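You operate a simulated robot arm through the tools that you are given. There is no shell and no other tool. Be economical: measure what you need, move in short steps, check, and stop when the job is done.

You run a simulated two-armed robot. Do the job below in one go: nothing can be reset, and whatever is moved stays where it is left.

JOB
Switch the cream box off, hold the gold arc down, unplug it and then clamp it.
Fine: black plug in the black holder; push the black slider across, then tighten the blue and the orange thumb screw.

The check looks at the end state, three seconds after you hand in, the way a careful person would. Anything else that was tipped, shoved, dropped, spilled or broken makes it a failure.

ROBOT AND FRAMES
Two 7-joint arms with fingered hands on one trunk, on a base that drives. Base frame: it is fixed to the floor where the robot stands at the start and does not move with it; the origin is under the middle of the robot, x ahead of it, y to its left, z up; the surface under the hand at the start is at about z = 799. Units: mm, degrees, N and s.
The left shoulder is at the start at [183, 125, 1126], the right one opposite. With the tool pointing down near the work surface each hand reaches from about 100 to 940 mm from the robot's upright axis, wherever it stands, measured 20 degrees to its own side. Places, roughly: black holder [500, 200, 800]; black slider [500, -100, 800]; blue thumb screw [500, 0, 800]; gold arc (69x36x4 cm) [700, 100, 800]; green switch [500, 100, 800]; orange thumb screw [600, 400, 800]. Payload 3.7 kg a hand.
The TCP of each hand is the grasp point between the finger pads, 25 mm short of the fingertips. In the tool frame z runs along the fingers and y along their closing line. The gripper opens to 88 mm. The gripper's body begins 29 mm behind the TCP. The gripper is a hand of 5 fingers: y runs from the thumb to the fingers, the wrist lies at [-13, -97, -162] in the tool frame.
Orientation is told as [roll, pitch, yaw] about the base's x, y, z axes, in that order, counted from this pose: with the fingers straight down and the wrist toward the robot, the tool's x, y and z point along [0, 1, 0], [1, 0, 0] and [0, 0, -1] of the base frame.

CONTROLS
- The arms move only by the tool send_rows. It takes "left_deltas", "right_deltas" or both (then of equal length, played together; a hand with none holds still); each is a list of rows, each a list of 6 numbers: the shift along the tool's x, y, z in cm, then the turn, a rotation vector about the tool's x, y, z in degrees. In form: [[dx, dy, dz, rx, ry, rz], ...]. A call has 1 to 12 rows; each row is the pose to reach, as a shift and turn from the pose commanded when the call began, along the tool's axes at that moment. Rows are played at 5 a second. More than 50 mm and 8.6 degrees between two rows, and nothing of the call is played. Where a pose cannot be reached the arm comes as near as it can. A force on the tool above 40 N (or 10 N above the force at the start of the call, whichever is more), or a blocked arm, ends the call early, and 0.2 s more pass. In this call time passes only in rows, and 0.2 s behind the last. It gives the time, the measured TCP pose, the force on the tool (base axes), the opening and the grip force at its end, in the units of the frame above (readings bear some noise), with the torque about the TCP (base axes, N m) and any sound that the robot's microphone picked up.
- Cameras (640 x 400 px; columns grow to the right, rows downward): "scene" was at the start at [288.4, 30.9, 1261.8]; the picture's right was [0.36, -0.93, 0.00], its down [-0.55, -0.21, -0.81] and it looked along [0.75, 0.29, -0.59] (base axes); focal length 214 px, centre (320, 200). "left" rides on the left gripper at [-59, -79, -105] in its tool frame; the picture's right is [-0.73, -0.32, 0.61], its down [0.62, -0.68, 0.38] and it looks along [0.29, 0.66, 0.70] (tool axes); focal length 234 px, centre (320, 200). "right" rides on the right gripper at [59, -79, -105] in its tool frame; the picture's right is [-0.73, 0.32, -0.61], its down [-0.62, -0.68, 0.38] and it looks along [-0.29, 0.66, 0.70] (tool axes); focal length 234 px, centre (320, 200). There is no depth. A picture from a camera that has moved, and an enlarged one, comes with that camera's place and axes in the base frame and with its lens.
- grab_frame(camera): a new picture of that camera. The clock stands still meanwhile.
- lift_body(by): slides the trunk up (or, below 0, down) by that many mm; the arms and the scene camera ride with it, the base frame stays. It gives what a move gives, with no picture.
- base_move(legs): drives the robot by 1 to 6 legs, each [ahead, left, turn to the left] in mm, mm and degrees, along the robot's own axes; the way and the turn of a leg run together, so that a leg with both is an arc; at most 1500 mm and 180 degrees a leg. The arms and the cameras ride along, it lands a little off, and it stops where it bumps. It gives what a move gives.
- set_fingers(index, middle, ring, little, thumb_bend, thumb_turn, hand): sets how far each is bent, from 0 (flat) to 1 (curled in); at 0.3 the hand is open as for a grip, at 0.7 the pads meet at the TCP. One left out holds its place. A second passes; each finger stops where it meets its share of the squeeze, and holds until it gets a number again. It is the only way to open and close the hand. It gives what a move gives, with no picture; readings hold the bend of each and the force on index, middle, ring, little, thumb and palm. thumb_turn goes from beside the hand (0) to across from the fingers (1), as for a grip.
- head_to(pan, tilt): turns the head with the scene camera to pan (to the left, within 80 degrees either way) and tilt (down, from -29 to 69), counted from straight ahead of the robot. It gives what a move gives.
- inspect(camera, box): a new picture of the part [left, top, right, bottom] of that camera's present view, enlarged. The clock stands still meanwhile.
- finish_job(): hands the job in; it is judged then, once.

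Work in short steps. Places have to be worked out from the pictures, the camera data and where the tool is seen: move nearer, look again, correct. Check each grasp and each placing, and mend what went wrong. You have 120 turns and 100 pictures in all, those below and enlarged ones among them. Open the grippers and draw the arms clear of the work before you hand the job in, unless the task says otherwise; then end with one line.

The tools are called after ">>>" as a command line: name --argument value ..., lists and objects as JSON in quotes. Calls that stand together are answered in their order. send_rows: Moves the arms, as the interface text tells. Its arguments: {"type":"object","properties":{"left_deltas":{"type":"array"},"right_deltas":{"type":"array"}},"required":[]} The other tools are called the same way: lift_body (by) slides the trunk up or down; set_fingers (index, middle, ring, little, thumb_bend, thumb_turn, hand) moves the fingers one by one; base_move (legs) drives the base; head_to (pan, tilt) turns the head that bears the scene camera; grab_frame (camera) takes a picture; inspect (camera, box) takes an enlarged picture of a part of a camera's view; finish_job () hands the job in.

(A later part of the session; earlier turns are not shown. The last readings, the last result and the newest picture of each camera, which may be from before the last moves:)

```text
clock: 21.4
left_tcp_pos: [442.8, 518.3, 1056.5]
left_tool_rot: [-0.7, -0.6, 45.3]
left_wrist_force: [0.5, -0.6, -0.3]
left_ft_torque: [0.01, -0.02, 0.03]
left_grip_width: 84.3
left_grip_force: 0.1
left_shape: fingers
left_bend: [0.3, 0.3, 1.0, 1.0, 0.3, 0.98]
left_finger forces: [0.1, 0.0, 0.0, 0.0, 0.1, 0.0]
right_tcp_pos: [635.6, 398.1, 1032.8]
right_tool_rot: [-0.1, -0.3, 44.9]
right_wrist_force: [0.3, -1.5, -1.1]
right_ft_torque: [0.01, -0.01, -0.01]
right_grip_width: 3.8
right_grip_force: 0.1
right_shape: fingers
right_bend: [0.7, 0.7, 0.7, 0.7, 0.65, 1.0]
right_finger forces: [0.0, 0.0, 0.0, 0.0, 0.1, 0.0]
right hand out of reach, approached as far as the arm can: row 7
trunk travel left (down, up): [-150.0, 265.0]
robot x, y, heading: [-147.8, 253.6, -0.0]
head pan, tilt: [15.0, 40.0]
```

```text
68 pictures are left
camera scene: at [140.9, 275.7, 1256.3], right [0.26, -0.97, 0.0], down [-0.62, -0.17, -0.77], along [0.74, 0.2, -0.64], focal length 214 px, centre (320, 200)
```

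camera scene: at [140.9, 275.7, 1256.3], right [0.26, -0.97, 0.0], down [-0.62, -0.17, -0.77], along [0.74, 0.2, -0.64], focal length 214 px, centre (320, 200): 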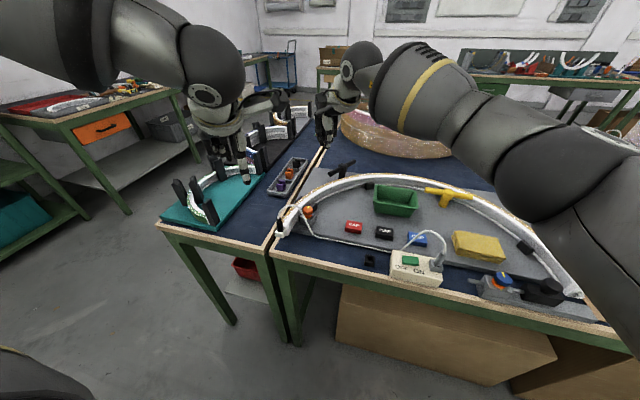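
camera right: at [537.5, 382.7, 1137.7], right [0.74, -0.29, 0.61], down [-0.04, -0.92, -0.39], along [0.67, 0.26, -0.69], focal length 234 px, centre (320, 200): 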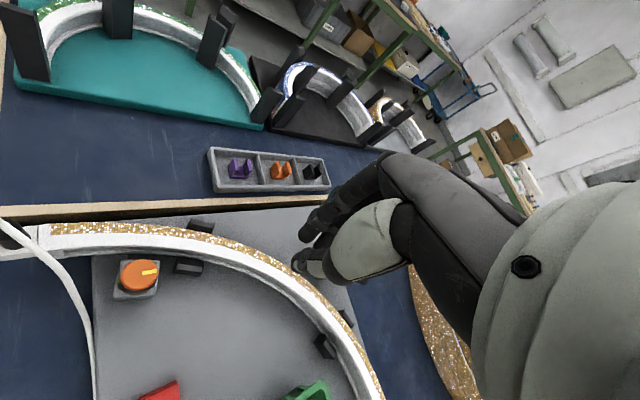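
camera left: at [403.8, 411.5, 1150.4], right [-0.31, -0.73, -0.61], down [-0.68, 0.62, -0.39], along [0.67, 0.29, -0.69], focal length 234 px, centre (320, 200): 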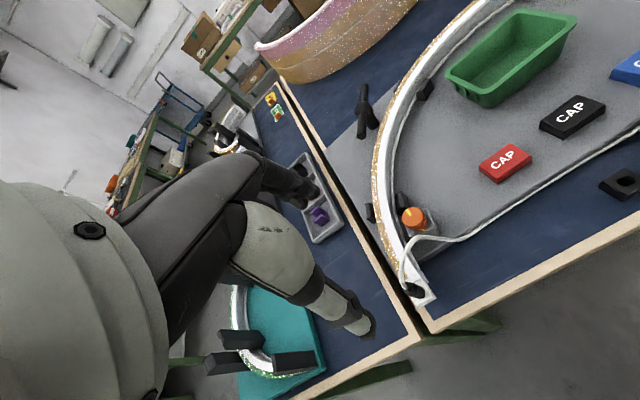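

From the right camera, the arc top passes through about (614, 446), (645, 432) and (695, 400). I'll lower toward (645, 432) and see if it's reachable.

>>> send_rows --right_deltas '[[0, 0, 4, 0, 0, 0], [0.8, 1.5, 7, 0, 0, 4], [1.7, 3.1, 10, 0, 0, 8], [1.7, 3.1, 13, 0, 0, 8]]'

>>> grab_frame --camera "right"

```text
clock: 22.4
left_tcp_pos: [444.2, 520.2, 1054.1]
left_tool_rot: [-0.6, -0.5, 45.2]
left_wrist_force: [-0.2, 0.5, -0.5]
left_ft_torque: [0.01, 0.01, -0.01]
left_grip_width: 84.2
left_grip_force: 0.1
left_shape: fingers
left_bend: [0.3, 0.3, 1.0, 1.0, 0.3, 0.98]
left_finger forces: [0.1, 0.0, 0.0, 0.1, 0.1, 0.0]
right_tcp_pos: [641.8, 432.0, 901.8]
right_tool_rot: [0.1, -0.2, 36.8]
right_wrist_force: [0.0, -0.6, -0.5]
right_ft_torque: [0.01, 0.0, 0.01]
right_grip_width: 3.8
right_grip_force: 0.1
right_shape: fingers
right_bend: [0.7, 0.7, 0.7, 0.7, 0.65, 1.0]
right_finger forces: [0.0, 0.0, 0.1, 0.0, 0.0, 0.0]
trunk travel left (down, up): [-150.0, 265.0]
robot x, y, heading: [-145.1, 257.2, 0.0]
head pan, tilt: [15.0, 40.0]
```

```text
67 pictures are left
camera right: at [543.6, 431.5, 1007.3], right [0.69, -0.39, 0.61], down [-0.17, -0.91, -0.39], along [0.7, 0.16, -0.69], focal length 234 px, centre (320, 200)
```

right: 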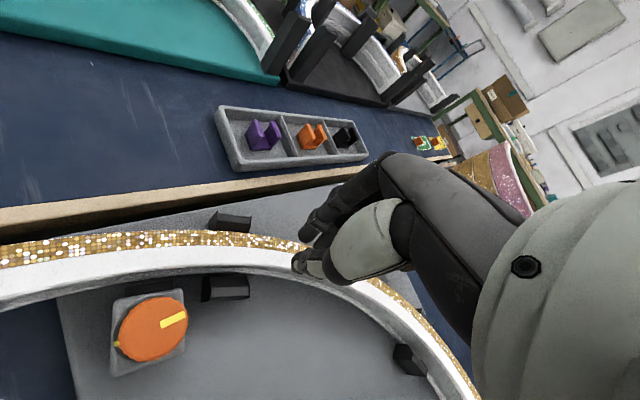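

The spot beneath the tips is the white arc top. I'll descend onto it until there's a moderate holding force.

>>> send_rows --right_deltas '[[0, 0, 1.5, 0, 0, 0], [0, 0, 2.5, 0, 0, 0], [0, 0, 3, 0, 0, 0], [0, 0, 3.4, 0, 0, 0], [0, 0, 3.7, 0, 0, 0]]'

>>> inspect --camera "right" --box '[180, 180, 420, 330]'

```text
clock: 23.6
left_tcp_pos: [443.2, 519.2, 1055.3]
left_tool_rot: [-0.7, -0.4, 45.2]
left_wrist_force: [-0.4, 0.9, 0.6]
left_ft_torque: [-0.01, 0.02, 0.02]
left_grip_width: 84.4
left_grip_force: 0.1
left_shape: fingers
left_bend: [0.3, 0.3, 1.0, 1.0, 0.3, 0.98]
left_finger forces: [0.1, 0.0, 0.0, 0.1, 0.1, 0.0]
right_tcp_pos: [644.1, 431.0, 865.1]
right_tool_rot: [0.0, -0.2, 36.9]
right_wrist_force: [0.4, 0.1, -0.8]
right_ft_torque: [-0.02, 0.01, -0.01]
right_grip_width: 3.8
right_grip_force: 0.1
right_shape: fingers
right_bend: [0.7, 0.7, 0.7, 0.7, 0.65, 1.0]
right_finger forces: [0.0, 0.1, 0.0, 0.1, 0.0, 0.0]
trunk travel left (down, up): [-150.0, 265.0]
robot x, y, heading: [-149.1, 255.6, 0.2]
head pan, tilt: [15.0, 40.0]
```

```text
2.67 times, centred on (300, 255) of right
camera zoom: at [544.4, 429.8, 970.7], right [0.69, -0.39, 0.61], down [-0.17, -0.91, -0.39], along [0.7, 0.16, -0.69], focal length 624 px, centre (373, 53)
```

zoom: 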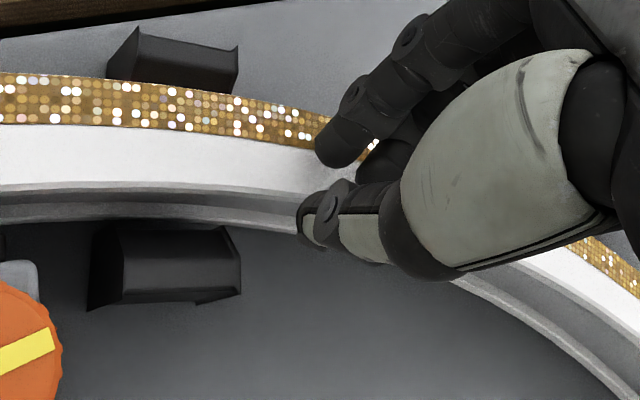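

No contact yet; the tips are just above the white top. I'll continue in smaller steps.

>>> send_rows --right_deltas '[[0, 0, 0.3, 0, 0, 0], [0, 0, 0.6, 0, 0, 0], [0, 0, 0.9, 0, 0, 0], [0, 0, 1.2, 0, 0, 0]]'

```text
clock: 24.6
left_tcp_pos: [440.2, 519.3, 1059.1]
left_tool_rot: [-0.8, -0.6, 45.2]
left_wrist_force: [-1.0, 0.3, 0.0]
left_ft_torque: [-0.02, -0.03, -0.01]
left_grip_width: 84.3
left_grip_force: 0.1
left_shape: fingers
left_bend: [0.3, 0.3, 1.0, 1.0, 0.3, 0.98]
left_finger forces: [0.1, 0.1, 0.0, 0.0, 0.0, 0.0]
right_tcp_pos: [643.3, 430.9, 861.5]
right_tool_rot: [-0.3, -1.0, 36.9]
right_wrist_force: [7.1, 3.5, 28.5]
right_ft_torque: [0.34, -0.21, -0.08]
right_grip_width: 3.4
right_grip_force: 14.4
right_shape: fingers
right_bend: [0.71, 0.7, 0.7, 0.7, 0.65, 1.0]
right_finger forces: [26.4, 2.6, 0.0, 0.0, 0.0, 0.0]
trunk travel left (down, up): [-150.0, 265.0]
robot x, y, heading: [-149.5, 256.6, 0.1]
head pan, tilt: [15.0, 40.0]
```

The right hand holds the arc with about 28 N down. Now I'll bring the left hand above the plug, tilting it 20° so the palm leans away from the cord.

>>> send_rows --left_deltas '[[-1, 0, 2, 0, -4, 0], [-2, 0, 4, 0, -8, 0], [-3.5, -0.1, 6, 0, -12, 0], [-4.8, -0.2, 8, 0, -16, 0], [-5.9, -0.2, 10, 0, -20, 0]]'

>>> grab_frame --camera "left"

>>> inspect --camera "scene" --box '[220, 100, 380, 240]'

```text
clock: 25.8
left_tcp_pos: [483.5, 475.5, 955.9]
left_tool_rot: [-20.9, -0.6, 45.3]
left_wrist_force: [-0.2, 0.3, 0.9]
left_ft_torque: [-0.02, -0.02, -0.01]
left_grip_width: 84.6
left_grip_force: 0.0
left_shape: fingers
left_bend: [0.3, 0.3, 1.0, 1.0, 0.3, 0.98]
left_finger forces: [0.1, 0.1, 0.0, 0.1, 0.1, 0.1]
right_tcp_pos: [643.8, 431.8, 861.2]
right_tool_rot: [-0.2, -1.0, 36.9]
right_wrist_force: [7.9, 4.8, 34.8]
right_ft_torque: [0.41, -0.18, -0.09]
right_grip_width: 2.7
right_grip_force: 16.9
right_shape: fingers
right_bend: [0.71, 0.71, 0.7, 0.7, 0.65, 1.0]
right_finger forces: [32.0, 2.3, 0.0, 0.0, 0.1, 0.0]
trunk travel left (down, up): [-150.0, 265.0]
robot x, y, heading: [-144.6, 253.4, 0.3]
head pan, tilt: [15.0, 40.0]
```

```text
65 pictures are left
camera left: at [439.4, 407.5, 1075.6], right [0.41, -0.86, -0.31], down [-0.79, -0.17, -0.59], along [0.45, 0.49, -0.75], focal length 234 px, centre (320, 200)
```

left: 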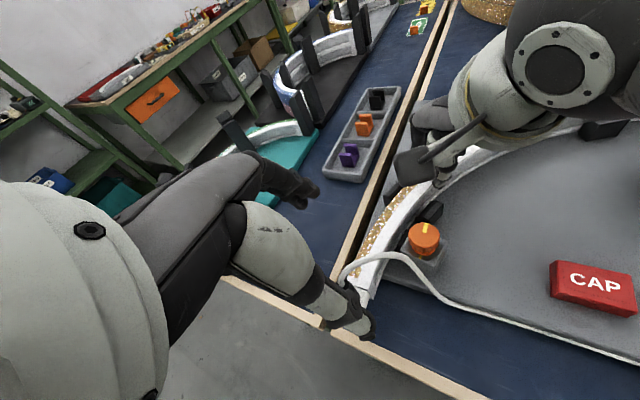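

```text
2.86 times, centred on (300, 170) of scene
camera zoom: at [138.1, 276.2, 1257.0], right [0.26, -0.97, 0.0], down [-0.62, -0.17, -0.77], along [0.74, 0.2, -0.64], focal length 613 px, centre (377, 286)
```

zoom: 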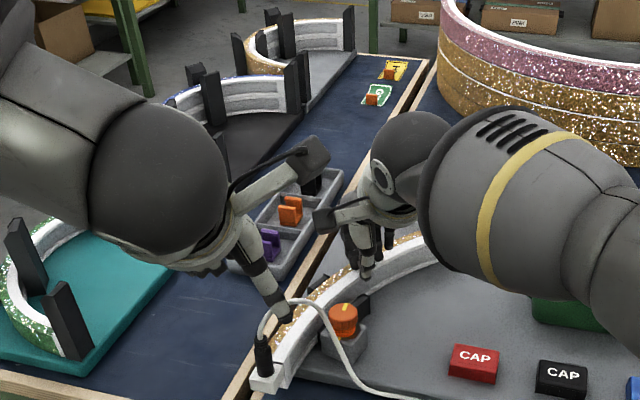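

The cord passes between thumb and fingers with clearance. I'll descend 75 mm straight down and then check.

>>> send_rows --left_deltas '[[1.07, 0, 2.8, 0, 0, 0], [2.14, 0, 5.6, 0, 0, 0], [2.7, 0, 7.0, 0, 0, 0]]' --right_deltas '[[0, 0, -0.1, 0, 0, 0], [0, 0, -0.1, 0, 0, 0], [0, 0, -0.1, 0, 0, 0]]'

>>> inspect --camera "scene" --box '[250, 165, 330, 240]'

>>> inspect --camera "left" --box '[260, 140, 460, 340]'

```text
clock: 26.6
left_tcp_pos: [483.2, 477.8, 882.0]
left_tool_rot: [-20.9, -0.6, 45.3]
left_wrist_force: [-0.3, -0.6, 0.2]
left_ft_torque: [0.0, 0.05, 0.01]
left_grip_width: 84.2
left_grip_force: 0.1
left_shape: fingers
left_bend: [0.3, 0.3, 1.0, 1.0, 0.3, 0.98]
left_finger forces: [0.0, 0.0, 0.0, 0.0, 0.0, 0.0]
right_tcp_pos: [644.3, 432.6, 860.9]
right_tool_rot: [-0.2, -1.1, 37.0]
right_wrist_force: [6.3, 5.1, 32.2]
right_ft_torque: [0.44, -0.15, -0.07]
right_grip_width: 3.1
right_grip_force: 16.6
right_shape: fingers
right_bend: [0.71, 0.71, 0.7, 0.7, 0.65, 1.0]
right_finger forces: [31.7, 1.5, 0.0, 0.0, 0.0, 0.0]
trunk travel left (down, up): [-150.0, 265.0]
robot x, y, heading: [-147.0, 256.0, 0.2]
head pan, tilt: [15.0, 40.0]
```

```text
5.33 times, centred on (290, 202) of scene
camera zoom: at [138.0, 276.2, 1257.1], right [0.26, -0.97, 0.0], down [-0.62, -0.17, -0.77], along [0.74, 0.2, -0.64], focal length 1144 px, centre (480, 187)
```

zoom: 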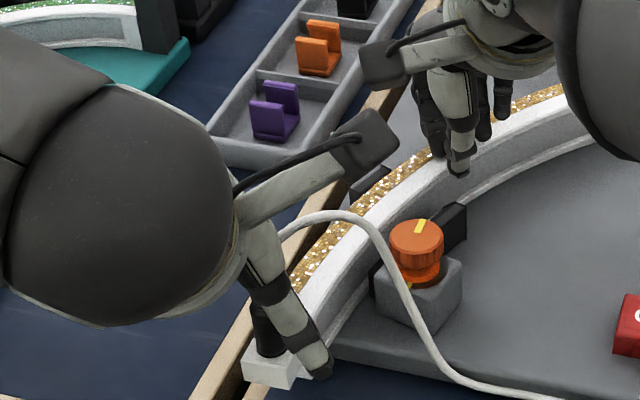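

```text
2.00 times, centred on (360, 240) of left
camera zoom: at [438.6, 409.0, 1000.7], right [0.41, -0.86, -0.31], down [-0.79, -0.16, -0.59], along [0.45, 0.49, -0.75], focal length 468 px, centre (240, 120)
```

zoom: 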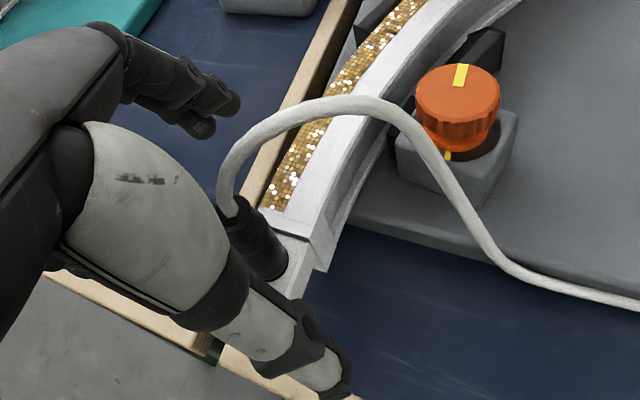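

The plug top projects right onto the TCP, so alignment is good. I'll go down 17 mm more and close index, middle and thumb.

>>> send_rows --left_deltas '[[0.3, 0, 0.8, 0, 0, 0], [0.6, 0, 1.6, 0, 0, 0]]'

>>> set_fingers --hand "left" --index 0.75 --middle 0.75 --thumb_bend 0.75

>>> inspect --camera "left" --box '[260, 140, 460, 340]'

>>> inspect --camera "scene" --box '[250, 165, 330, 240]'

```text
clock: 27.2
left_tcp_pos: [483.8, 477.9, 864.6]
left_tool_rot: [-20.7, -0.8, 45.2]
left_wrist_force: [-0.4, 0.3, 0.2]
left_ft_torque: [0.03, 0.03, 0.0]
left_grip_width: 84.4
left_grip_force: 0.1
left_shape: fingers
left_bend: [0.3, 0.3, 1.0, 1.0, 0.3, 0.98]
left_finger forces: [0.0, 0.1, 0.0, 0.0, 0.0, 0.0]
right_tcp_pos: [643.2, 431.3, 861.1]
right_tool_rot: [-0.1, -1.0, 36.9]
right_wrist_force: [5.6, 5.2, 33.1]
right_ft_torque: [0.46, -0.17, -0.09]
right_grip_width: 3.0
right_grip_force: 16.4
right_shape: fingers
right_bend: [0.71, 0.71, 0.7, 0.7, 0.65, 1.0]
right_finger forces: [31.7, 1.6, 0.0, 0.1, 0.1, 0.0]
trunk travel left (down, up): [-150.0, 265.0]
robot x, y, heading: [-152.4, 258.0, 0.1]
head pan, tilt: [15.0, 40.0]
```

```text
clock: 28.2
left_tcp_pos: [484.6, 477.8, 864.9]
left_tool_rot: [-20.7, -0.7, 45.1]
left_wrist_force: [3.1, -0.7, -2.7]
left_ft_torque: [0.03, -0.04, -0.03]
left_grip_width: 0.0
left_grip_force: 8.3
left_shape: fingers
left_bend: [0.74, 0.73, 1.0, 1.0, 0.68, 1.0]
left_finger forces: [2.8, 6.9, 0.0, 0.1, 6.8, 0.0]
right_tcp_pos: [644.6, 431.5, 861.6]
right_tool_rot: [-0.2, -1.0, 36.9]
right_wrist_force: [5.1, 6.7, 34.7]
right_ft_torque: [0.48, -0.12, -0.04]
right_grip_width: 2.4
right_grip_force: 17.0
right_shape: fingers
right_bend: [0.71, 0.71, 0.7, 0.7, 0.65, 1.0]
right_finger forces: [32.7, 1.6, 0.0, 0.0, 0.3, 0.1]
trunk travel left (down, up): [-150.0, 265.0]
robot x, y, heading: [-146.0, 255.1, 0.3]
head pan, tilt: [15.0, 40.0]
```

```text
2.00 times, centred on (360, 240) of left
camera zoom: at [439.6, 408.8, 984.0], right [0.41, -0.86, -0.31], down [-0.79, -0.16, -0.59], along [0.45, 0.49, -0.75], focal length 468 px, centre (240, 120)
```

zoom: 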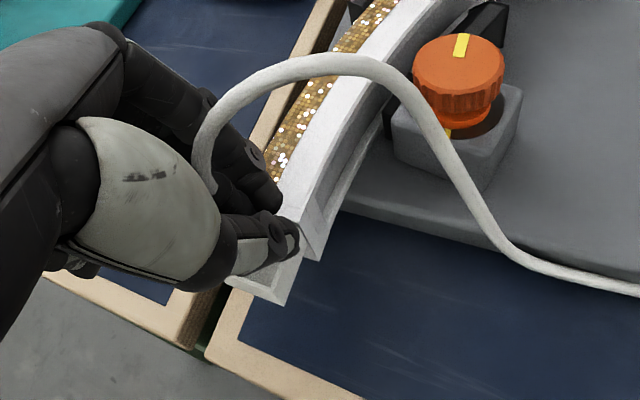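

```text
5.33 times, centred on (290, 202) of scene
camera zoom: at [138.3, 276.2, 1257.0], right [0.26, -0.97, 0.0], down [-0.62, -0.17, -0.77], along [0.74, 0.2, -0.64], focal length 1144 px, centre (480, 187)
```

zoom: 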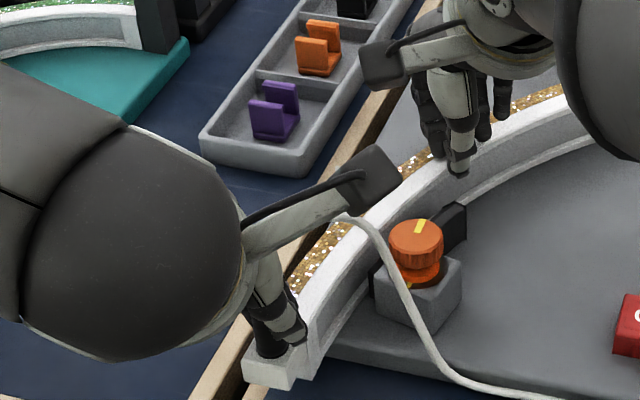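

The finger force is there but the grip width is 0. The tips met beside the plug, on the arc side. I'll open, shift the hand 12 mm outward horizontally, and close again.

>>> set_fingers --hand "left" --index 0.4 --middle 0.4 --thumb_bend 0.4

>>> send_rows --left_deltas '[[0.6, 0, -0.2, 0, 0, 0], [1.2, 0, -0.45, 0, 0, 0]]'

>>> inspect --camera "left" --box '[260, 140, 460, 340]'

```text
clock: 29.2
left_tcp_pos: [484.6, 477.7, 865.6]
left_tool_rot: [-20.8, -0.6, 45.2]
left_wrist_force: [0.1, -0.3, -0.3]
left_ft_torque: [-0.03, -0.01, -0.02]
left_grip_width: 63.3
left_grip_force: 0.1
left_shape: fingers
left_bend: [0.4, 0.4, 1.0, 1.0, 0.4, 0.99]
left_finger forces: [0.1, 0.1, 0.0, 0.0, 0.0, 0.0]
right_tcp_pos: [644.0, 431.2, 861.2]
right_tool_rot: [-0.3, -1.1, 36.9]
right_wrist_force: [4.8, 6.5, 32.9]
right_ft_torque: [0.47, -0.14, -0.07]
right_grip_width: 2.8
right_grip_force: 17.0
right_shape: fingers
right_bend: [0.71, 0.71, 0.7, 0.7, 0.65, 1.0]
right_finger forces: [31.4, 1.8, 0.1, 0.0, 0.1, 0.0]
trunk travel left (down, up): [-150.0, 265.0]
robot x, y, heading: [-149.3, 252.5, 0.2]
head pan, tilt: [15.0, 40.0]
```

```text
clock: 29.8
left_tcp_pos: [474.7, 485.6, 866.1]
left_tool_rot: [-20.7, -0.7, 45.2]
left_wrist_force: [-0.3, 0.0, 0.5]
left_ft_torque: [0.0, 0.02, 0.01]
left_grip_width: 63.2
left_grip_force: 0.1
left_shape: fingers
left_bend: [0.4, 0.4, 1.0, 1.0, 0.4, 0.99]
left_finger forces: [0.0, 0.0, 0.0, 0.1, 0.0, 0.1]
right_tcp_pos: [642.1, 431.5, 860.6]
right_tool_rot: [-0.3, -1.0, 36.9]
right_wrist_force: [4.5, 6.2, 33.4]
right_ft_torque: [0.47, -0.16, -0.06]
right_grip_width: 2.6
right_grip_force: 16.4
right_shape: fingers
right_bend: [0.71, 0.71, 0.7, 0.7, 0.65, 1.0]
right_finger forces: [31.6, 1.7, 0.0, 0.1, 0.1, 0.0]
trunk travel left (down, up): [-150.0, 265.0]
robot x, y, heading: [-149.4, 255.6, 0.2]
head pan, tilt: [15.0, 40.0]
```

```text
2.00 times, centred on (360, 240) of left
camera zoom: at [430.3, 417.7, 984.6], right [0.41, -0.86, -0.31], down [-0.79, -0.16, -0.59], along [0.45, 0.49, -0.75], focal length 468 px, centre (240, 120)
```

zoom: 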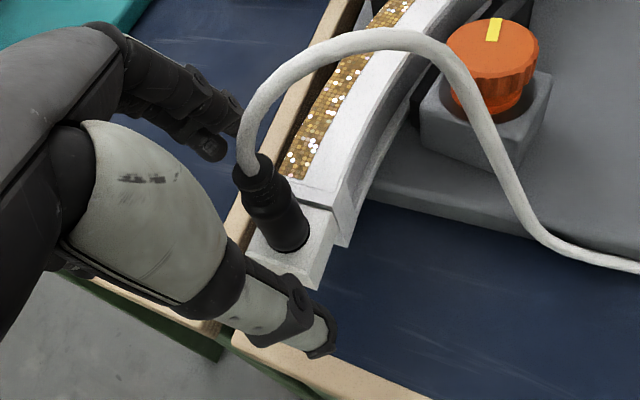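

Now the pinch tip location projects onto the plug's middle. Closing index and thumb, with middle following lightly.

>>> set_fingers --hand "left" --index 0.8 --middle 0.8 --thumb_bend 0.8

>>> inspect --camera "left" --box '[260, 140, 460, 340]'

```text
clock: 30.8
left_tcp_pos: [474.6, 486.6, 864.7]
left_tool_rot: [-20.7, -0.6, 45.3]
left_wrist_force: [-5.8, -3.2, -5.3]
left_ft_torque: [-0.08, 0.22, -0.05]
left_grip_width: 7.1
left_grip_force: 9.7
left_shape: fingers
left_bend: [0.73, 0.8, 1.0, 1.0, 0.66, 1.0]
left_finger forces: [7.3, 0.0, 0.0, 0.0, 12.8, 0.1]
right_tcp_pos: [644.3, 431.1, 860.7]
right_tool_rot: [-0.2, -1.1, 36.8]
right_wrist_force: [6.2, 5.9, 33.4]
right_ft_torque: [0.42, -0.14, -0.04]
right_grip_width: 3.0
right_grip_force: 17.4
right_shape: fingers
right_bend: [0.71, 0.71, 0.7, 0.7, 0.65, 1.0]
right_finger forces: [31.7, 2.0, 0.0, 0.1, 0.1, 0.1]
trunk travel left (down, up): [-150.0, 265.0]
robot x, y, heading: [-146.3, 255.3, 0.0]
head pan, tilt: [15.0, 40.0]
```

```text
2.00 times, centred on (360, 240) of left
camera zoom: at [430.0, 417.3, 984.0], right [0.41, -0.86, -0.31], down [-0.79, -0.16, -0.59], along [0.45, 0.49, -0.75], focal length 468 px, centre (240, 120)
```

zoom: 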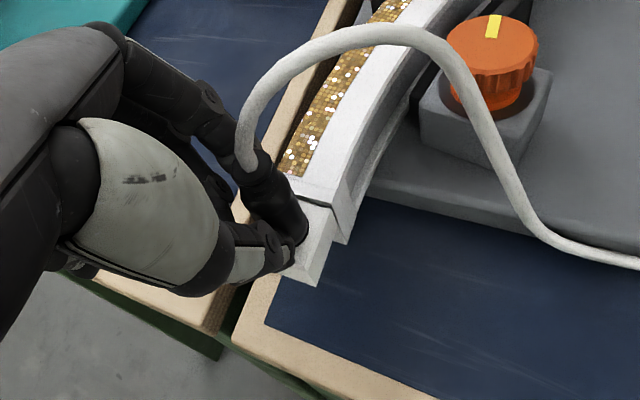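

The width reads only 7 mm, so I'm pinching the plug's outer edge. I'll open, shift back 6 mm, and regrip.

>>> set_fingers --hand "left" --index 0.5 --middle 0.5 --thumb_bend 0.45

>>> send_rows --left_deltas '[[-0.55, 0, 0.2, 0, 0, 0]]'

>>> set_fingers --hand "left" --index 0.8 --middle 0.8 --thumb_bend 0.8

>>> inspect --camera "left" --box '[260, 140, 460, 340]'

```text
clock: 31.8
left_tcp_pos: [473.7, 485.9, 865.9]
left_tool_rot: [-20.8, -0.6, 45.2]
left_wrist_force: [0.1, -0.3, 0.0]
left_ft_torque: [0.02, -0.04, 0.03]
left_grip_width: 46.7
left_grip_force: 0.0
left_shape: fingers
left_bend: [0.5, 0.5, 1.0, 1.0, 0.45, 0.99]
left_finger forces: [0.1, 0.0, 0.0, 0.0, 0.0, 0.1]
right_tcp_pos: [643.8, 431.6, 861.4]
right_tool_rot: [-0.2, -1.1, 36.9]
right_wrist_force: [5.1, 6.2, 32.9]
right_ft_torque: [0.47, -0.11, -0.06]
right_grip_width: 2.8
right_grip_force: 16.8
right_shape: fingers
right_bend: [0.71, 0.71, 0.7, 0.7, 0.65, 1.0]
right_finger forces: [31.4, 1.8, 0.1, 0.0, 0.1, 0.0]
trunk travel left (down, up): [-150.0, 265.0]
robot x, y, heading: [-152.5, 252.7, 0.1]
head pan, tilt: [15.0, 40.0]
```

```text
clock: 32.2
left_tcp_pos: [479.6, 481.2, 866.3]
left_tool_rot: [-20.8, -0.8, 45.2]
left_wrist_force: [0.2, 0.3, 0.8]
left_ft_torque: [0.0, -0.02, -0.03]
left_grip_width: 46.4
left_grip_force: 0.0
left_shape: fingers
left_bend: [0.5, 0.5, 1.0, 1.0, 0.45, 0.99]
left_finger forces: [0.0, 0.0, 0.1, 0.0, 0.0, 0.0]
right_tcp_pos: [643.6, 431.5, 861.3]
right_tool_rot: [-0.2, -1.0, 36.8]
right_wrist_force: [5.2, 5.9, 32.3]
right_ft_torque: [0.44, -0.14, -0.06]
right_grip_width: 2.8
right_grip_force: 16.9
right_shape: fingers
right_bend: [0.71, 0.71, 0.7, 0.7, 0.65, 1.0]
right_finger forces: [31.3, 1.8, 0.0, 0.0, 0.1, 0.0]
trunk travel left (down, up): [-150.0, 265.0]
robot x, y, heading: [-146.8, 252.2, 0.2]
head pan, tilt: [15.0, 40.0]
```

```text
clock: 33.2
left_tcp_pos: [478.6, 481.8, 867.7]
left_tool_rot: [-20.9, -0.9, 45.4]
left_wrist_force: [-1.3, 0.4, -0.3]
left_ft_torque: [-0.01, 0.02, -0.03]
left_grip_width: 5.1
left_grip_force: 16.3
left_shape: fingers
left_bend: [0.76, 0.75, 1.0, 1.0, 0.64, 0.99]
left_finger forces: [8.0, 8.9, 0.0, 0.0, 16.3, 0.0]
right_tcp_pos: [643.3, 431.8, 861.3]
right_tool_rot: [-0.3, -0.9, 36.8]
right_wrist_force: [4.6, 5.2, 29.9]
right_ft_torque: [0.38, -0.14, -0.06]
right_grip_width: 2.2
right_grip_force: 14.7
right_shape: fingers
right_bend: [0.71, 0.71, 0.7, 0.7, 0.65, 1.0]
right_finger forces: [28.3, 1.8, 0.0, 0.0, 0.1, 0.1]
trunk travel left (down, up): [-150.0, 265.0]
robot x, y, heading: [-146.9, 253.1, 0.2]
head pan, tilt: [15.0, 40.0]
```

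```text
2.00 times, centred on (360, 240) of left
camera zoom: at [434.6, 413.2, 985.9], right [0.41, -0.86, -0.31], down [-0.79, -0.16, -0.59], along [0.45, 0.49, -0.74], focal length 468 px, centre (240, 120)
```

zoom: 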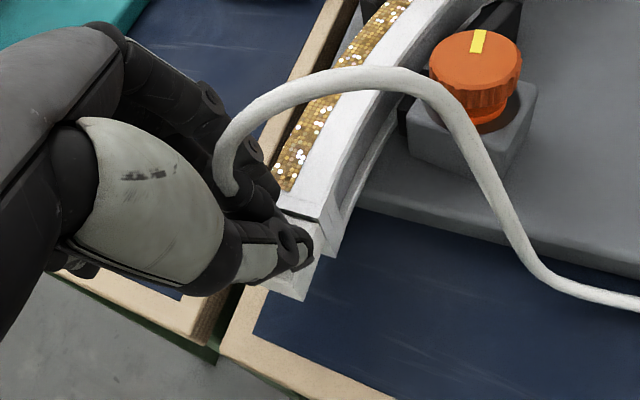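

Forces are balanced (index 8, middle 9, thumb 16 N) with almost no side load, so the plug is in the grip. I'll pull straight up while the right hand holds.

>>> send_rows --left_deltas '[[-0.18, 0, -0.47, 0, 0, 0], [-0.36, 0, -0.93, 0, 0, 0], [-0.54, 0, -1.4, 0, 0, 0], [-0.71, 0, -1.87, 0, 0, 0], [-1.07, 0, -2.8, 0, 0, 0], [-1.43, 0, -3.74, 0, 0, 0]]'

>>> inspect --camera "left" --box '[260, 140, 460, 340]'

>>> inspect --camera "scene" --box '[250, 165, 330, 240]'

```text
clock: 34.6
left_tcp_pos: [477.7, 480.2, 907.5]
left_tool_rot: [-20.7, -0.6, 45.2]
left_wrist_force: [0.2, -0.3, 0.3]
left_ft_torque: [-0.01, -0.01, -0.03]
left_grip_width: 4.6
left_grip_force: 16.7
left_shape: fingers
left_bend: [0.76, 0.75, 1.0, 1.0, 0.65, 0.99]
left_finger forces: [8.3, 8.1, 0.1, 0.0, 16.2, 0.0]
right_tcp_pos: [643.0, 431.1, 861.8]
right_tool_rot: [-0.1, -0.9, 36.9]
right_wrist_force: [4.9, 5.9, 32.6]
right_ft_torque: [0.41, -0.11, -0.08]
right_grip_width: 2.5
right_grip_force: 16.4
right_shape: fingers
right_bend: [0.71, 0.71, 0.7, 0.7, 0.65, 1.0]
right_finger forces: [31.0, 2.2, 0.1, 0.0, 0.4, 0.0]
trunk travel left (down, up): [-150.0, 265.0]
robot x, y, heading: [-143.9, 255.8, 0.4]
head pan, tilt: [15.0, 40.0]
```

```text
2.00 times, centred on (360, 240) of left
camera zoom: at [433.9, 411.8, 1026.0], right [0.41, -0.86, -0.31], down [-0.79, -0.16, -0.59], along [0.45, 0.49, -0.75], focal length 468 px, centre (240, 120)
```

zoom: 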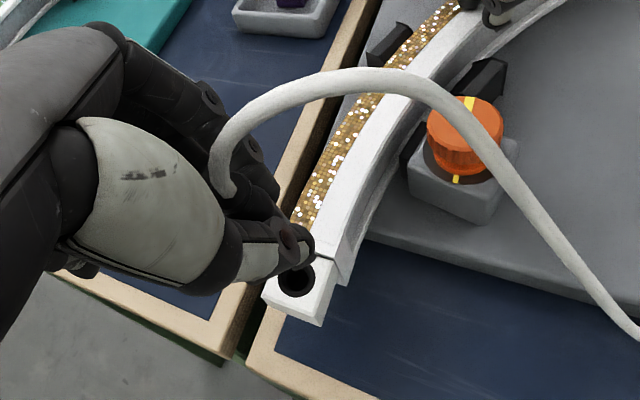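

```text
5.33 times, centred on (290, 202) of scene
camera zoom: at [137.9, 276.2, 1257.1], right [0.26, -0.97, 0.0], down [-0.62, -0.17, -0.77], along [0.74, 0.2, -0.64], focal length 1144 px, centre (480, 187)
```

zoom: 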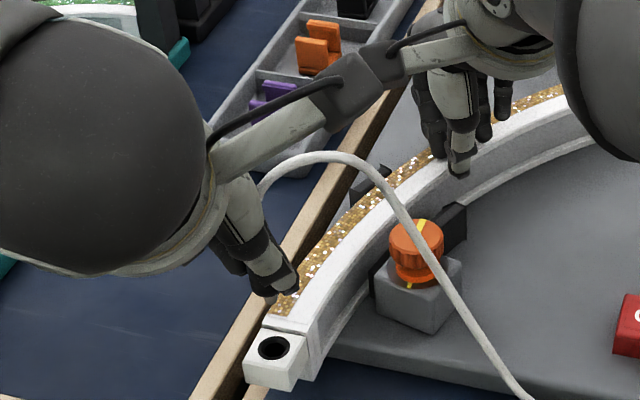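

Unplugged: the socket is empty and the arc stayed down. Now I'll lift the right hand off the arc and withdraw it toward -y, clear of the left arm.

>>> send_rows --right_deltas '[[0, 0, -4, 0, 0, 0], [0, 0, -8, 0, 0, 0], [0, 0, -12, 0, 0, 0], [-3, -2.2, -14, 0, 0, 0], [-6, -4.5, -16, 0, 0, 0], [-9, -6.7, -18, 0, 0, 0], [-12, -9, -20, 0, 0, 0], [-15, -11.2, -20, 0, 0, 0]]'

>>> grab_frame --camera "scene"

```text
clock: 36.4
left_tcp_pos: [480.3, 479.7, 904.6]
left_tool_rot: [-20.6, -0.4, 45.2]
left_wrist_force: [0.2, 0.6, 0.5]
left_ft_torque: [-0.02, 0.01, 0.0]
left_grip_width: 5.0
left_grip_force: 16.2
left_shape: fingers
left_bend: [0.76, 0.75, 1.0, 1.0, 0.65, 0.99]
left_finger forces: [8.3, 8.3, 0.1, 0.0, 16.2, 0.1]
right_tcp_pos: [640.1, 240.4, 1054.2]
right_tool_rot: [0.0, -0.2, 36.9]
right_wrist_force: [0.1, -0.6, -0.3]
right_ft_torque: [-0.04, -0.03, -0.04]
right_grip_width: 4.1
right_grip_force: 0.1
right_shape: fingers
right_bend: [0.7, 0.7, 0.7, 0.7, 0.65, 1.0]
right_finger forces: [0.1, 0.0, 0.0, 0.0, 0.0, 0.1]
trunk travel left (down, up): [-150.0, 265.0]
robot x, y, heading: [-148.8, 250.5, 0.3]
head pan, tilt: [15.0, 40.0]
```

```text
54 pictures are left
camera scene: at [141.4, 275.6, 1256.1], right [0.26, -0.97, 0.0], down [-0.62, -0.17, -0.77], along [0.74, 0.2, -0.64], focal length 214 px, centre (320, 200)
```

scene: 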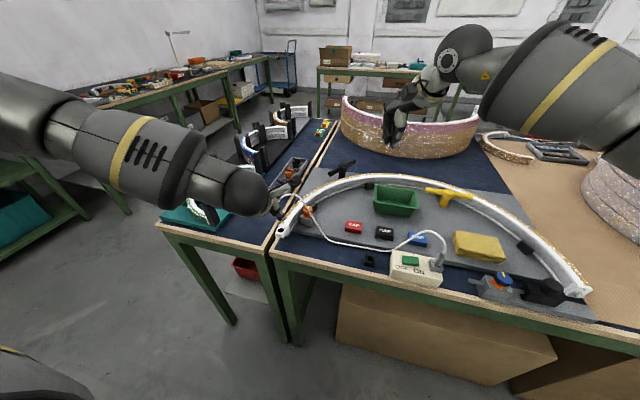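

Arc and plug look fine. I'll lift the plug clear, then drive the base 150 mm to the right, so the holder is in comfortable reach of the left hand.

>>> send_rows --left_deltas '[[-0.71, 0, -1.87, 0, 0, 0], [-1.43, 0, -3.74, 0, 0, 0], [-2.1, 0, -5.6, 0, 0, 0]]'

>>> base_move --legs '[[0, -150, 0]]'

>>> grab_frame --camera "scene"

```text
clock: 37.2
left_tcp_pos: [479.7, 480.9, 964.1]
left_tool_rot: [-20.6, -0.5, 45.2]
left_wrist_force: [0.7, -0.1, 0.6]
left_ft_torque: [0.02, 0.0, -0.02]
left_grip_width: 4.7
left_grip_force: 16.9
left_shape: fingers
left_bend: [0.76, 0.75, 1.0, 1.0, 0.65, 0.99]
left_finger forces: [8.3, 8.2, 0.0, 0.0, 16.1, 0.0]
right_tcp_pos: [639.4, 242.0, 1054.1]
right_tool_rot: [0.0, -0.3, 36.9]
right_wrist_force: [-0.4, -0.5, -0.3]
right_ft_torque: [-0.02, 0.0, -0.01]
right_grip_width: 3.9
right_grip_force: 0.0
right_shape: fingers
right_bend: [0.7, 0.7, 0.7, 0.7, 0.65, 1.0]
right_finger forces: [0.0, 0.0, 0.0, 0.0, 0.1, 0.0]
trunk travel left (down, up): [-150.0, 265.0]
robot x, y, heading: [-149.7, 256.6, 0.3]
head pan, tilt: [15.0, 40.0]
```

```text
clock: 39.1
left_tcp_pos: [479.7, 335.2, 964.4]
left_tool_rot: [-20.6, -0.5, 45.4]
left_wrist_force: [0.9, 0.1, -0.4]
left_ft_torque: [0.0, -0.03, 0.0]
left_grip_width: 4.9
left_grip_force: 17.0
left_shape: fingers
left_bend: [0.76, 0.75, 1.0, 1.0, 0.65, 0.99]
left_finger forces: [8.3, 8.3, 0.0, 0.1, 16.2, 0.0]
right_tcp_pos: [641.6, 97.0, 1052.8]
right_tool_rot: [0.0, -0.1, 37.0]
right_wrist_force: [0.3, -1.2, 0.3]
right_ft_torque: [-0.03, -0.03, 0.01]
right_grip_width: 4.1
right_grip_force: 0.0
right_shape: fingers
right_bend: [0.7, 0.7, 0.7, 0.7, 0.65, 1.0]
right_finger forces: [0.0, 0.1, 0.1, 0.0, 0.1, 0.1]
trunk travel left (down, up): [-150.0, 265.0]
robot x, y, heading: [-146.7, 109.7, 0.3]
head pan, tilt: [15.0, 40.0]
```

```text
53 pictures are left
camera scene: at [141.8, 130.8, 1256.1], right [0.26, -0.96, 0.0], down [-0.62, -0.17, -0.77], along [0.74, 0.2, -0.64], focal length 214 px, centre (320, 200)
```

scene: 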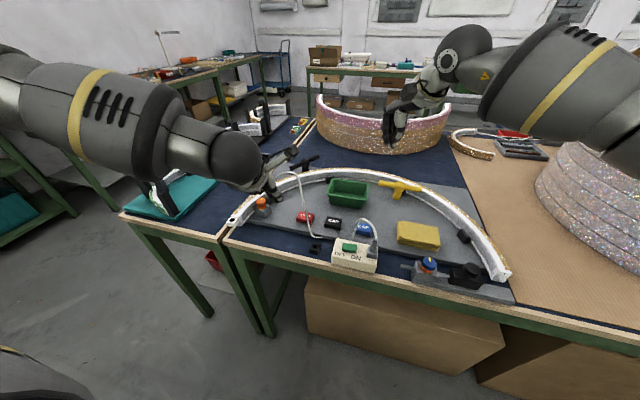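

Moving the left hand over to about y 245 at this height, and the right hand 120 mm further away. Then I'll look at the holder from both cameras.

>>> send_rows --left_deltas '[[-2, -2.1, 0.75, 0, 0, 0], [-4, -4.2, 1.5, 0, 0, 0], [-6, -6.3, 2.25, 0, 0, 0]]' --right_deltas '[[-3.2, -2.4, 0, 0, 0, 0], [-6.4, -4.8, 0, 0, 0, 0], [-9.6, -7.2, 0, 0, 0, 0]]'

>>> inspect --camera "scene" --box '[250, 150, 410, 270]'

>>> grab_frame --camera "left"

```text
clock: 39.9
left_tcp_pos: [482.1, 244.1, 961.3]
left_tool_rot: [-20.6, -0.4, 45.4]
left_wrist_force: [-0.1, -0.1, 0.5]
left_ft_torque: [0.02, 0.0, -0.02]
left_grip_width: 4.8
left_grip_force: 15.9
left_shape: fingers
left_bend: [0.76, 0.75, 1.0, 1.0, 0.65, 0.99]
left_finger forces: [8.2, 8.4, 0.0, 0.0, 16.2, 0.0]
right_tcp_pos: [640.9, 17.4, 1052.5]
right_tool_rot: [0.0, -0.2, 36.9]
right_wrist_force: [0.3, -0.5, -0.3]
right_ft_torque: [0.04, 0.01, 0.02]
right_grip_width: 4.1
right_grip_force: 0.0
right_shape: fingers
right_bend: [0.7, 0.7, 0.7, 0.7, 0.65, 1.0]
right_finger forces: [0.0, 0.1, 0.0, 0.0, 0.0, 0.0]
right hand out of reach, approached as far as the arm can: row 3
trunk travel left (down, up): [-150.0, 265.0]
robot x, y, heading: [-143.5, 105.6, 0.2]
head pan, tilt: [15.0, 40.0]
```

```text
3.33 times, centred on (330, 210) of scene
camera zoom: at [142.5, 130.7, 1255.9], right [0.26, -0.96, 0.0], down [-0.62, -0.17, -0.77], along [0.74, 0.2, -0.64], focal length 715 px, centre (287, 167)
```

zoom: 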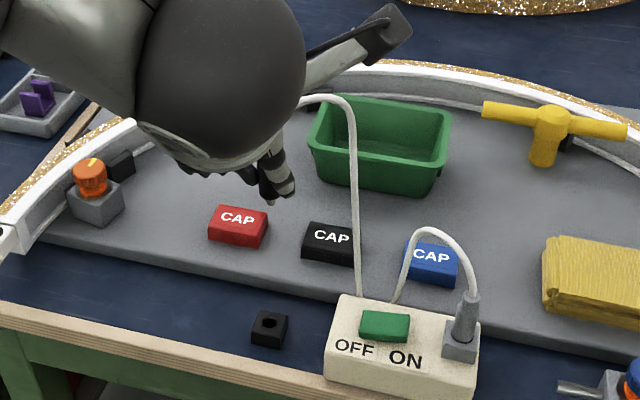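

```text
51 pictures are left
camera left: at [438.8, 175.6, 1080.6], right [0.41, -0.86, -0.32], down [-0.79, -0.17, -0.58], along [0.45, 0.49, -0.75], focal length 234 px, centre (320, 200)
```

left: 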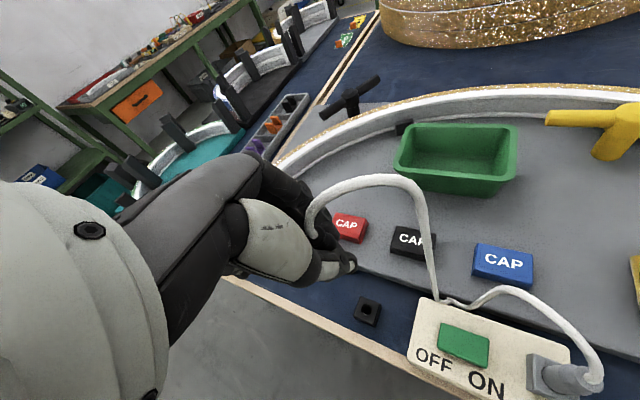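

I'll zoom on the hand to see the plug and its tip, and on the holder from the left camera.

>>> inspect --camera "scene" --box '[296, 180, 344, 255]'

>>> inspect --camera "left" --box '[280, 200, 440, 340]'

```text
5.33 times, centred on (320, 218) of scene
camera zoom: at [142.5, 130.7, 1255.9], right [0.26, -0.96, 0.0], down [-0.62, -0.17, -0.77], along [0.74, 0.2, -0.64], focal length 1144 px, centre (320, 107)
```

zoom: 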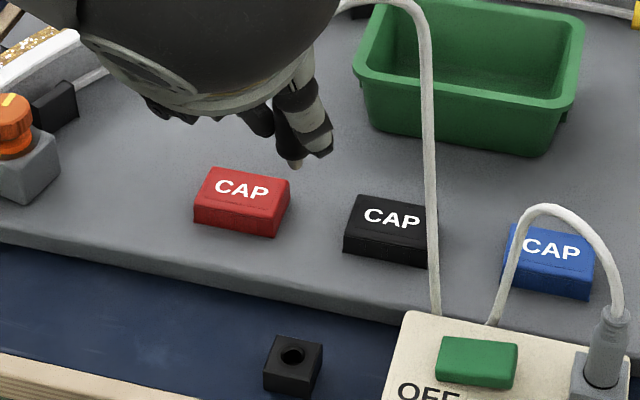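

```text
2.86 times, centred on (360, 270) of left
camera zoom: at [438.8, 175.6, 1080.6], right [0.41, -0.86, -0.32], down [-0.79, -0.17, -0.58], along [0.45, 0.49, -0.75], focal length 669 px, centre (206, 0)
```

zoom: 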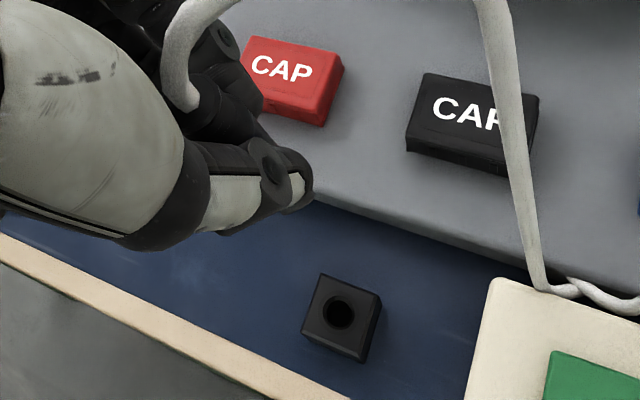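

In the scene view the plug's silver tip sits at about (483, 234, 926). The holder hole works out to (482, 237, about 798), a check point on the rocker agreeing within 2 mm. I'll descend 95 mm with a small correction, then look.

>>> send_rows --left_deltas '[[1.2, 0.1, 2.9, 0, 0, 0], [2.4, 0.14, 5.85, 0, 0, 0], [3.6, 0.14, 8.8, 0, 0, 0]]'

>>> inspect --camera "scene" --box '[292, 220, 340, 260]'

>>> inspect --camera "left" --box '[280, 200, 440, 340]'

```text
clock: 40.7
left_tcp_pos: [483.0, 248.9, 866.0]
left_tool_rot: [-20.6, -0.4, 45.5]
left_wrist_force: [1.5, -1.2, -0.3]
left_ft_torque: [0.04, 0.01, 0.01]
left_grip_width: 4.8
left_grip_force: 17.0
left_shape: fingers
left_bend: [0.76, 0.75, 1.0, 1.0, 0.65, 0.99]
left_finger forces: [8.3, 8.4, 0.0, 0.0, 16.0, 0.1]
right_tcp_pos: [641.5, 17.9, 1052.8]
right_tool_rot: [0.0, -0.1, 37.0]
right_wrist_force: [-0.4, -0.1, -0.3]
right_ft_torque: [-0.02, 0.03, 0.0]
right_grip_width: 3.9
right_grip_force: 0.0
right_shape: fingers
right_bend: [0.7, 0.7, 0.7, 0.7, 0.65, 1.0]
right_finger forces: [0.0, 0.0, 0.0, 0.0, 0.1, 0.0]
trunk travel left (down, up): [-150.0, 265.0]
robot x, y, heading: [-145.9, 106.9, 0.3]
head pan, tilt: [15.0, 40.0]
```

```text
10.00 times, centred on (316, 240) of scene
camera zoom: at [142.5, 131.3, 1255.8], right [0.26, -0.96, 0.0], down [-0.62, -0.17, -0.77], along [0.74, 0.2, -0.64], focal length 2145 px, centre (360, -200)
```

zoom: 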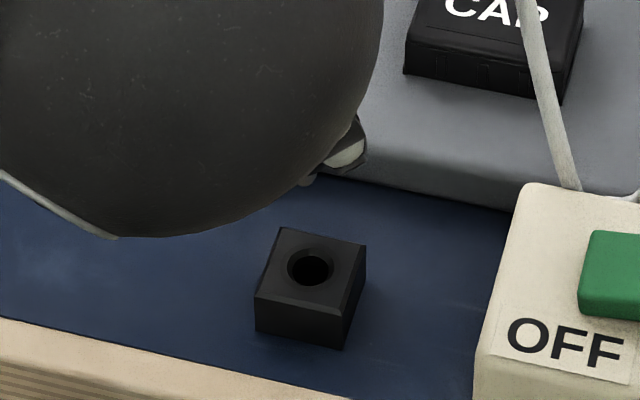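

```text
2.86 times, centred on (360, 270) of left
camera zoom: at [439.2, 180.4, 985.2], right [0.41, -0.86, -0.32], down [-0.79, -0.17, -0.58], along [0.45, 0.49, -0.75], focal length 669 px, centre (206, 0)
```

zoom: 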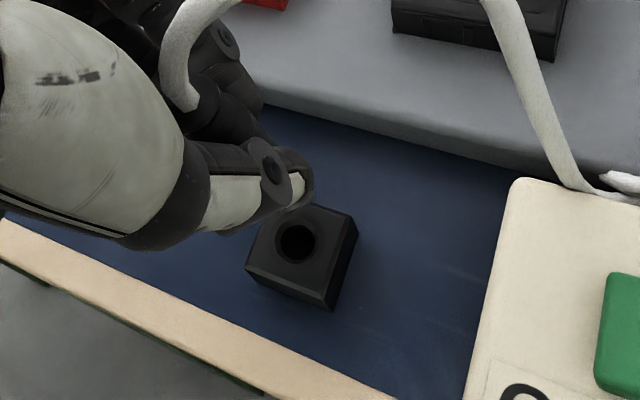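

The hole refines to (480, 237, 798). Correcting with the offset measured at the socket, the TCP should be near (481, 246). I'll step down to just at the hole and look again.

>>> send_rows --left_deltas '[[0.3, -0.33, 0.9, 0, 0, 0], [0.79, -0.33, 2.3, 0, 0, 0]]'

>>> inspect --camera "left" --box '[280, 200, 400, 300]'

>>> inspect --camera "scene" --box '[292, 220, 340, 260]'

```text
clock: 41.3
left_tcp_pos: [481.8, 246.3, 843.0]
left_tool_rot: [-20.6, -0.6, 45.4]
left_wrist_force: [0.1, -0.3, -1.0]
left_ft_torque: [-0.03, 0.01, -0.02]
left_grip_width: 4.5
left_grip_force: 16.4
left_shape: fingers
left_bend: [0.76, 0.75, 1.0, 1.0, 0.65, 0.99]
left_finger forces: [8.3, 8.5, 0.0, 0.0, 15.9, 0.0]
right_tcp_pos: [641.9, 17.8, 1052.8]
right_tool_rot: [-0.1, -0.2, 37.0]
right_wrist_force: [-0.8, 0.1, 0.0]
right_ft_torque: [0.0, -0.01, -0.02]
right_grip_width: 4.0
right_grip_force: 0.2
right_shape: fingers
right_bend: [0.7, 0.7, 0.7, 0.7, 0.65, 1.0]
right_finger forces: [0.1, 0.0, 0.0, 0.0, 0.0, 0.0]
trunk travel left (down, up): [-150.0, 265.0]
robot x, y, heading: [-145.1, 109.7, 0.5]
head pan, tilt: [15.0, 40.0]
```

```text
4.00 times, centred on (340, 250) of left
camera zoom: at [436.9, 177.7, 962.4], right [0.41, -0.86, -0.32], down [-0.79, -0.17, -0.58], along [0.45, 0.49, -0.75], focal length 937 px, centre (240, 0)
```

zoom: 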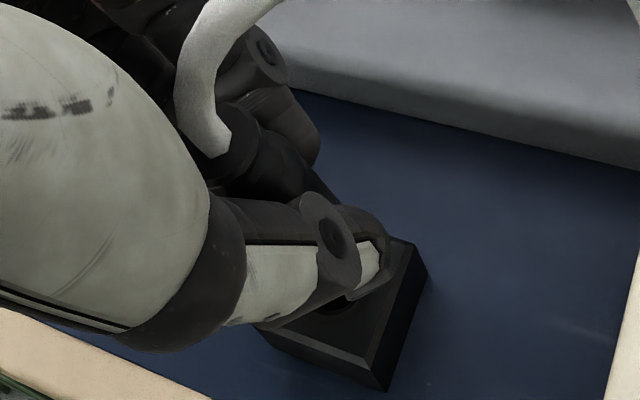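

```text
10.00 times, centred on (316, 240) of scene
camera zoom: at [142.0, 131.2, 1256.0], right [0.26, -0.96, 0.0], down [-0.62, -0.17, -0.77], along [0.74, 0.2, -0.64], focal length 2145 px, centre (360, -200)
```

zoom: 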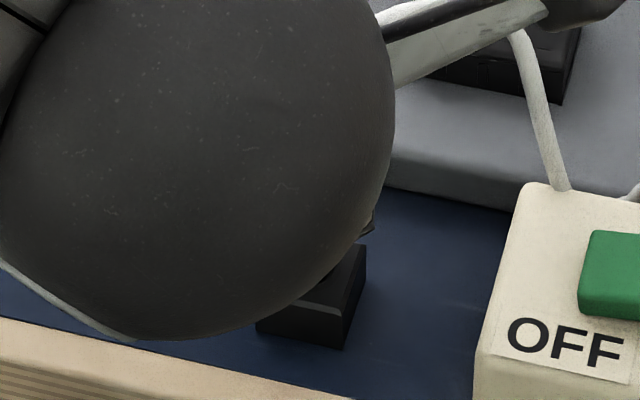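

The hole's visible edge agrees with the predicted alignment within about 1.5 mm. I'll apply that correction and lower slowly, watching the force.

>>> send_rows --left_deltas '[[0.02, -0.04, 0.42, 0, 0, 0], [0.16, -0.04, 0.79, 0, 0, 0], [0.3, -0.04, 1.16, 0, 0, 0], [0.4, -0.04, 1.44, 0, 0, 0]]'

>>> inspect --camera "left" --box '[280, 200, 400, 300]'

```text
clock: 42.3
left_tcp_pos: [479.8, 245.4, 829.2]
left_tool_rot: [-20.5, -0.5, 45.4]
left_wrist_force: [-2.0, -0.5, -0.3]
left_ft_torque: [0.02, 0.05, -0.03]
left_grip_width: 4.5
left_grip_force: 17.1
left_shape: fingers
left_bend: [0.76, 0.75, 1.0, 1.0, 0.65, 0.98]
left_finger forces: [7.5, 9.3, 0.1, 0.1, 16.6, 0.1]
right_tcp_pos: [641.8, 18.2, 1053.5]
right_tool_rot: [0.0, -0.2, 37.0]
right_wrist_force: [-0.1, -0.1, 0.1]
right_ft_torque: [0.0, 0.0, 0.0]
right_grip_width: 4.2
right_grip_force: 0.0
right_shape: fingers
right_bend: [0.7, 0.7, 0.7, 0.7, 0.65, 1.0]
right_finger forces: [0.0, 0.1, 0.1, 0.0, 0.1, 0.0]
trunk travel left (down, up): [-150.0, 265.0]
robot x, y, heading: [-143.7, 109.0, 0.2]
head pan, tilt: [15.0, 40.0]
```

```text
4.00 times, centred on (340, 250) of left
camera zoom: at [436.7, 178.0, 947.6], right [0.41, -0.86, -0.32], down [-0.79, -0.17, -0.58], along [0.45, 0.49, -0.75], focal length 937 px, centre (240, 0)
```

zoom: 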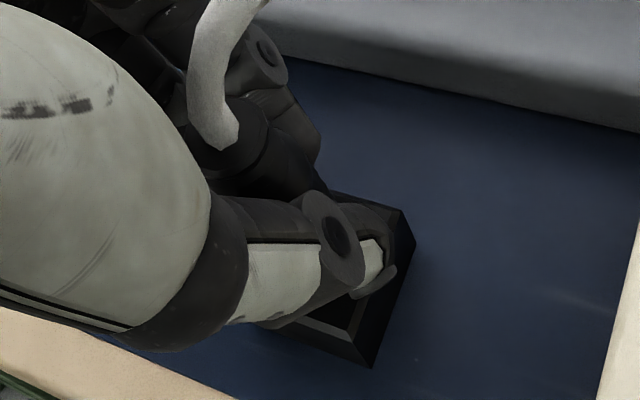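

Only a small lateral load, so it appears to be entering the hole. Continuing down in 3 mm steps.

>>> send_rows --left_deltas '[[0.1, 0, 0.28, 0, 0, 0], [0.2, 0, 0.56, 0, 0, 0], [0.3, 0, 0.84, 0, 0, 0]]'

>>> inspect --camera "left" --box '[280, 200, 400, 300]'

```text
clock: 43.1
left_tcp_pos: [481.4, 247.7, 823.0]
left_tool_rot: [-21.0, -0.9, 45.4]
left_wrist_force: [-1.2, 1.4, 14.1]
left_ft_torque: [-0.13, 0.04, -0.07]
left_grip_width: 4.4
left_grip_force: 18.3
left_shape: fingers
left_bend: [0.76, 0.76, 1.0, 1.0, 0.65, 0.98]
left_finger forces: [8.5, 11.3, 0.0, 0.1, 17.0, 0.0]
right_tcp_pos: [640.8, 18.0, 1055.2]
right_tool_rot: [0.0, -0.4, 36.9]
right_wrist_force: [0.1, -0.1, -0.6]
right_ft_torque: [-0.01, -0.01, 0.02]
right_grip_width: 4.2
right_grip_force: 0.1
right_shape: fingers
right_bend: [0.7, 0.7, 0.7, 0.7, 0.65, 1.0]
right_finger forces: [0.0, 0.1, 0.0, 0.1, 0.0, 0.1]
trunk travel left (down, up): [-150.0, 265.0]
robot x, y, heading: [-143.7, 106.0, 0.2]
head pan, tilt: [15.0, 40.0]
```

```text
4.00 times, centred on (340, 250) of left
camera zoom: at [436.9, 178.2, 942.0], right [0.41, -0.86, -0.31], down [-0.79, -0.17, -0.59], along [0.45, 0.49, -0.74], focal length 937 px, centre (240, 0)
```

zoom: 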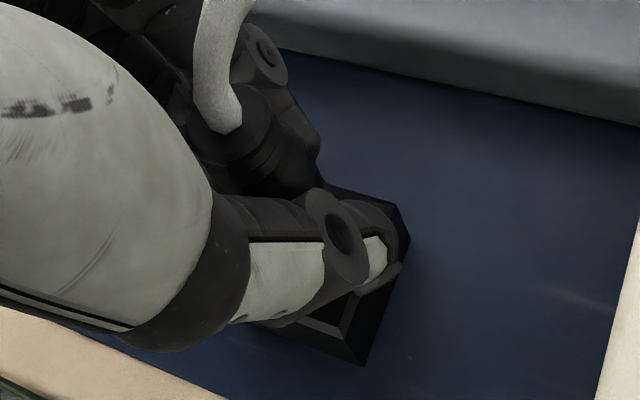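

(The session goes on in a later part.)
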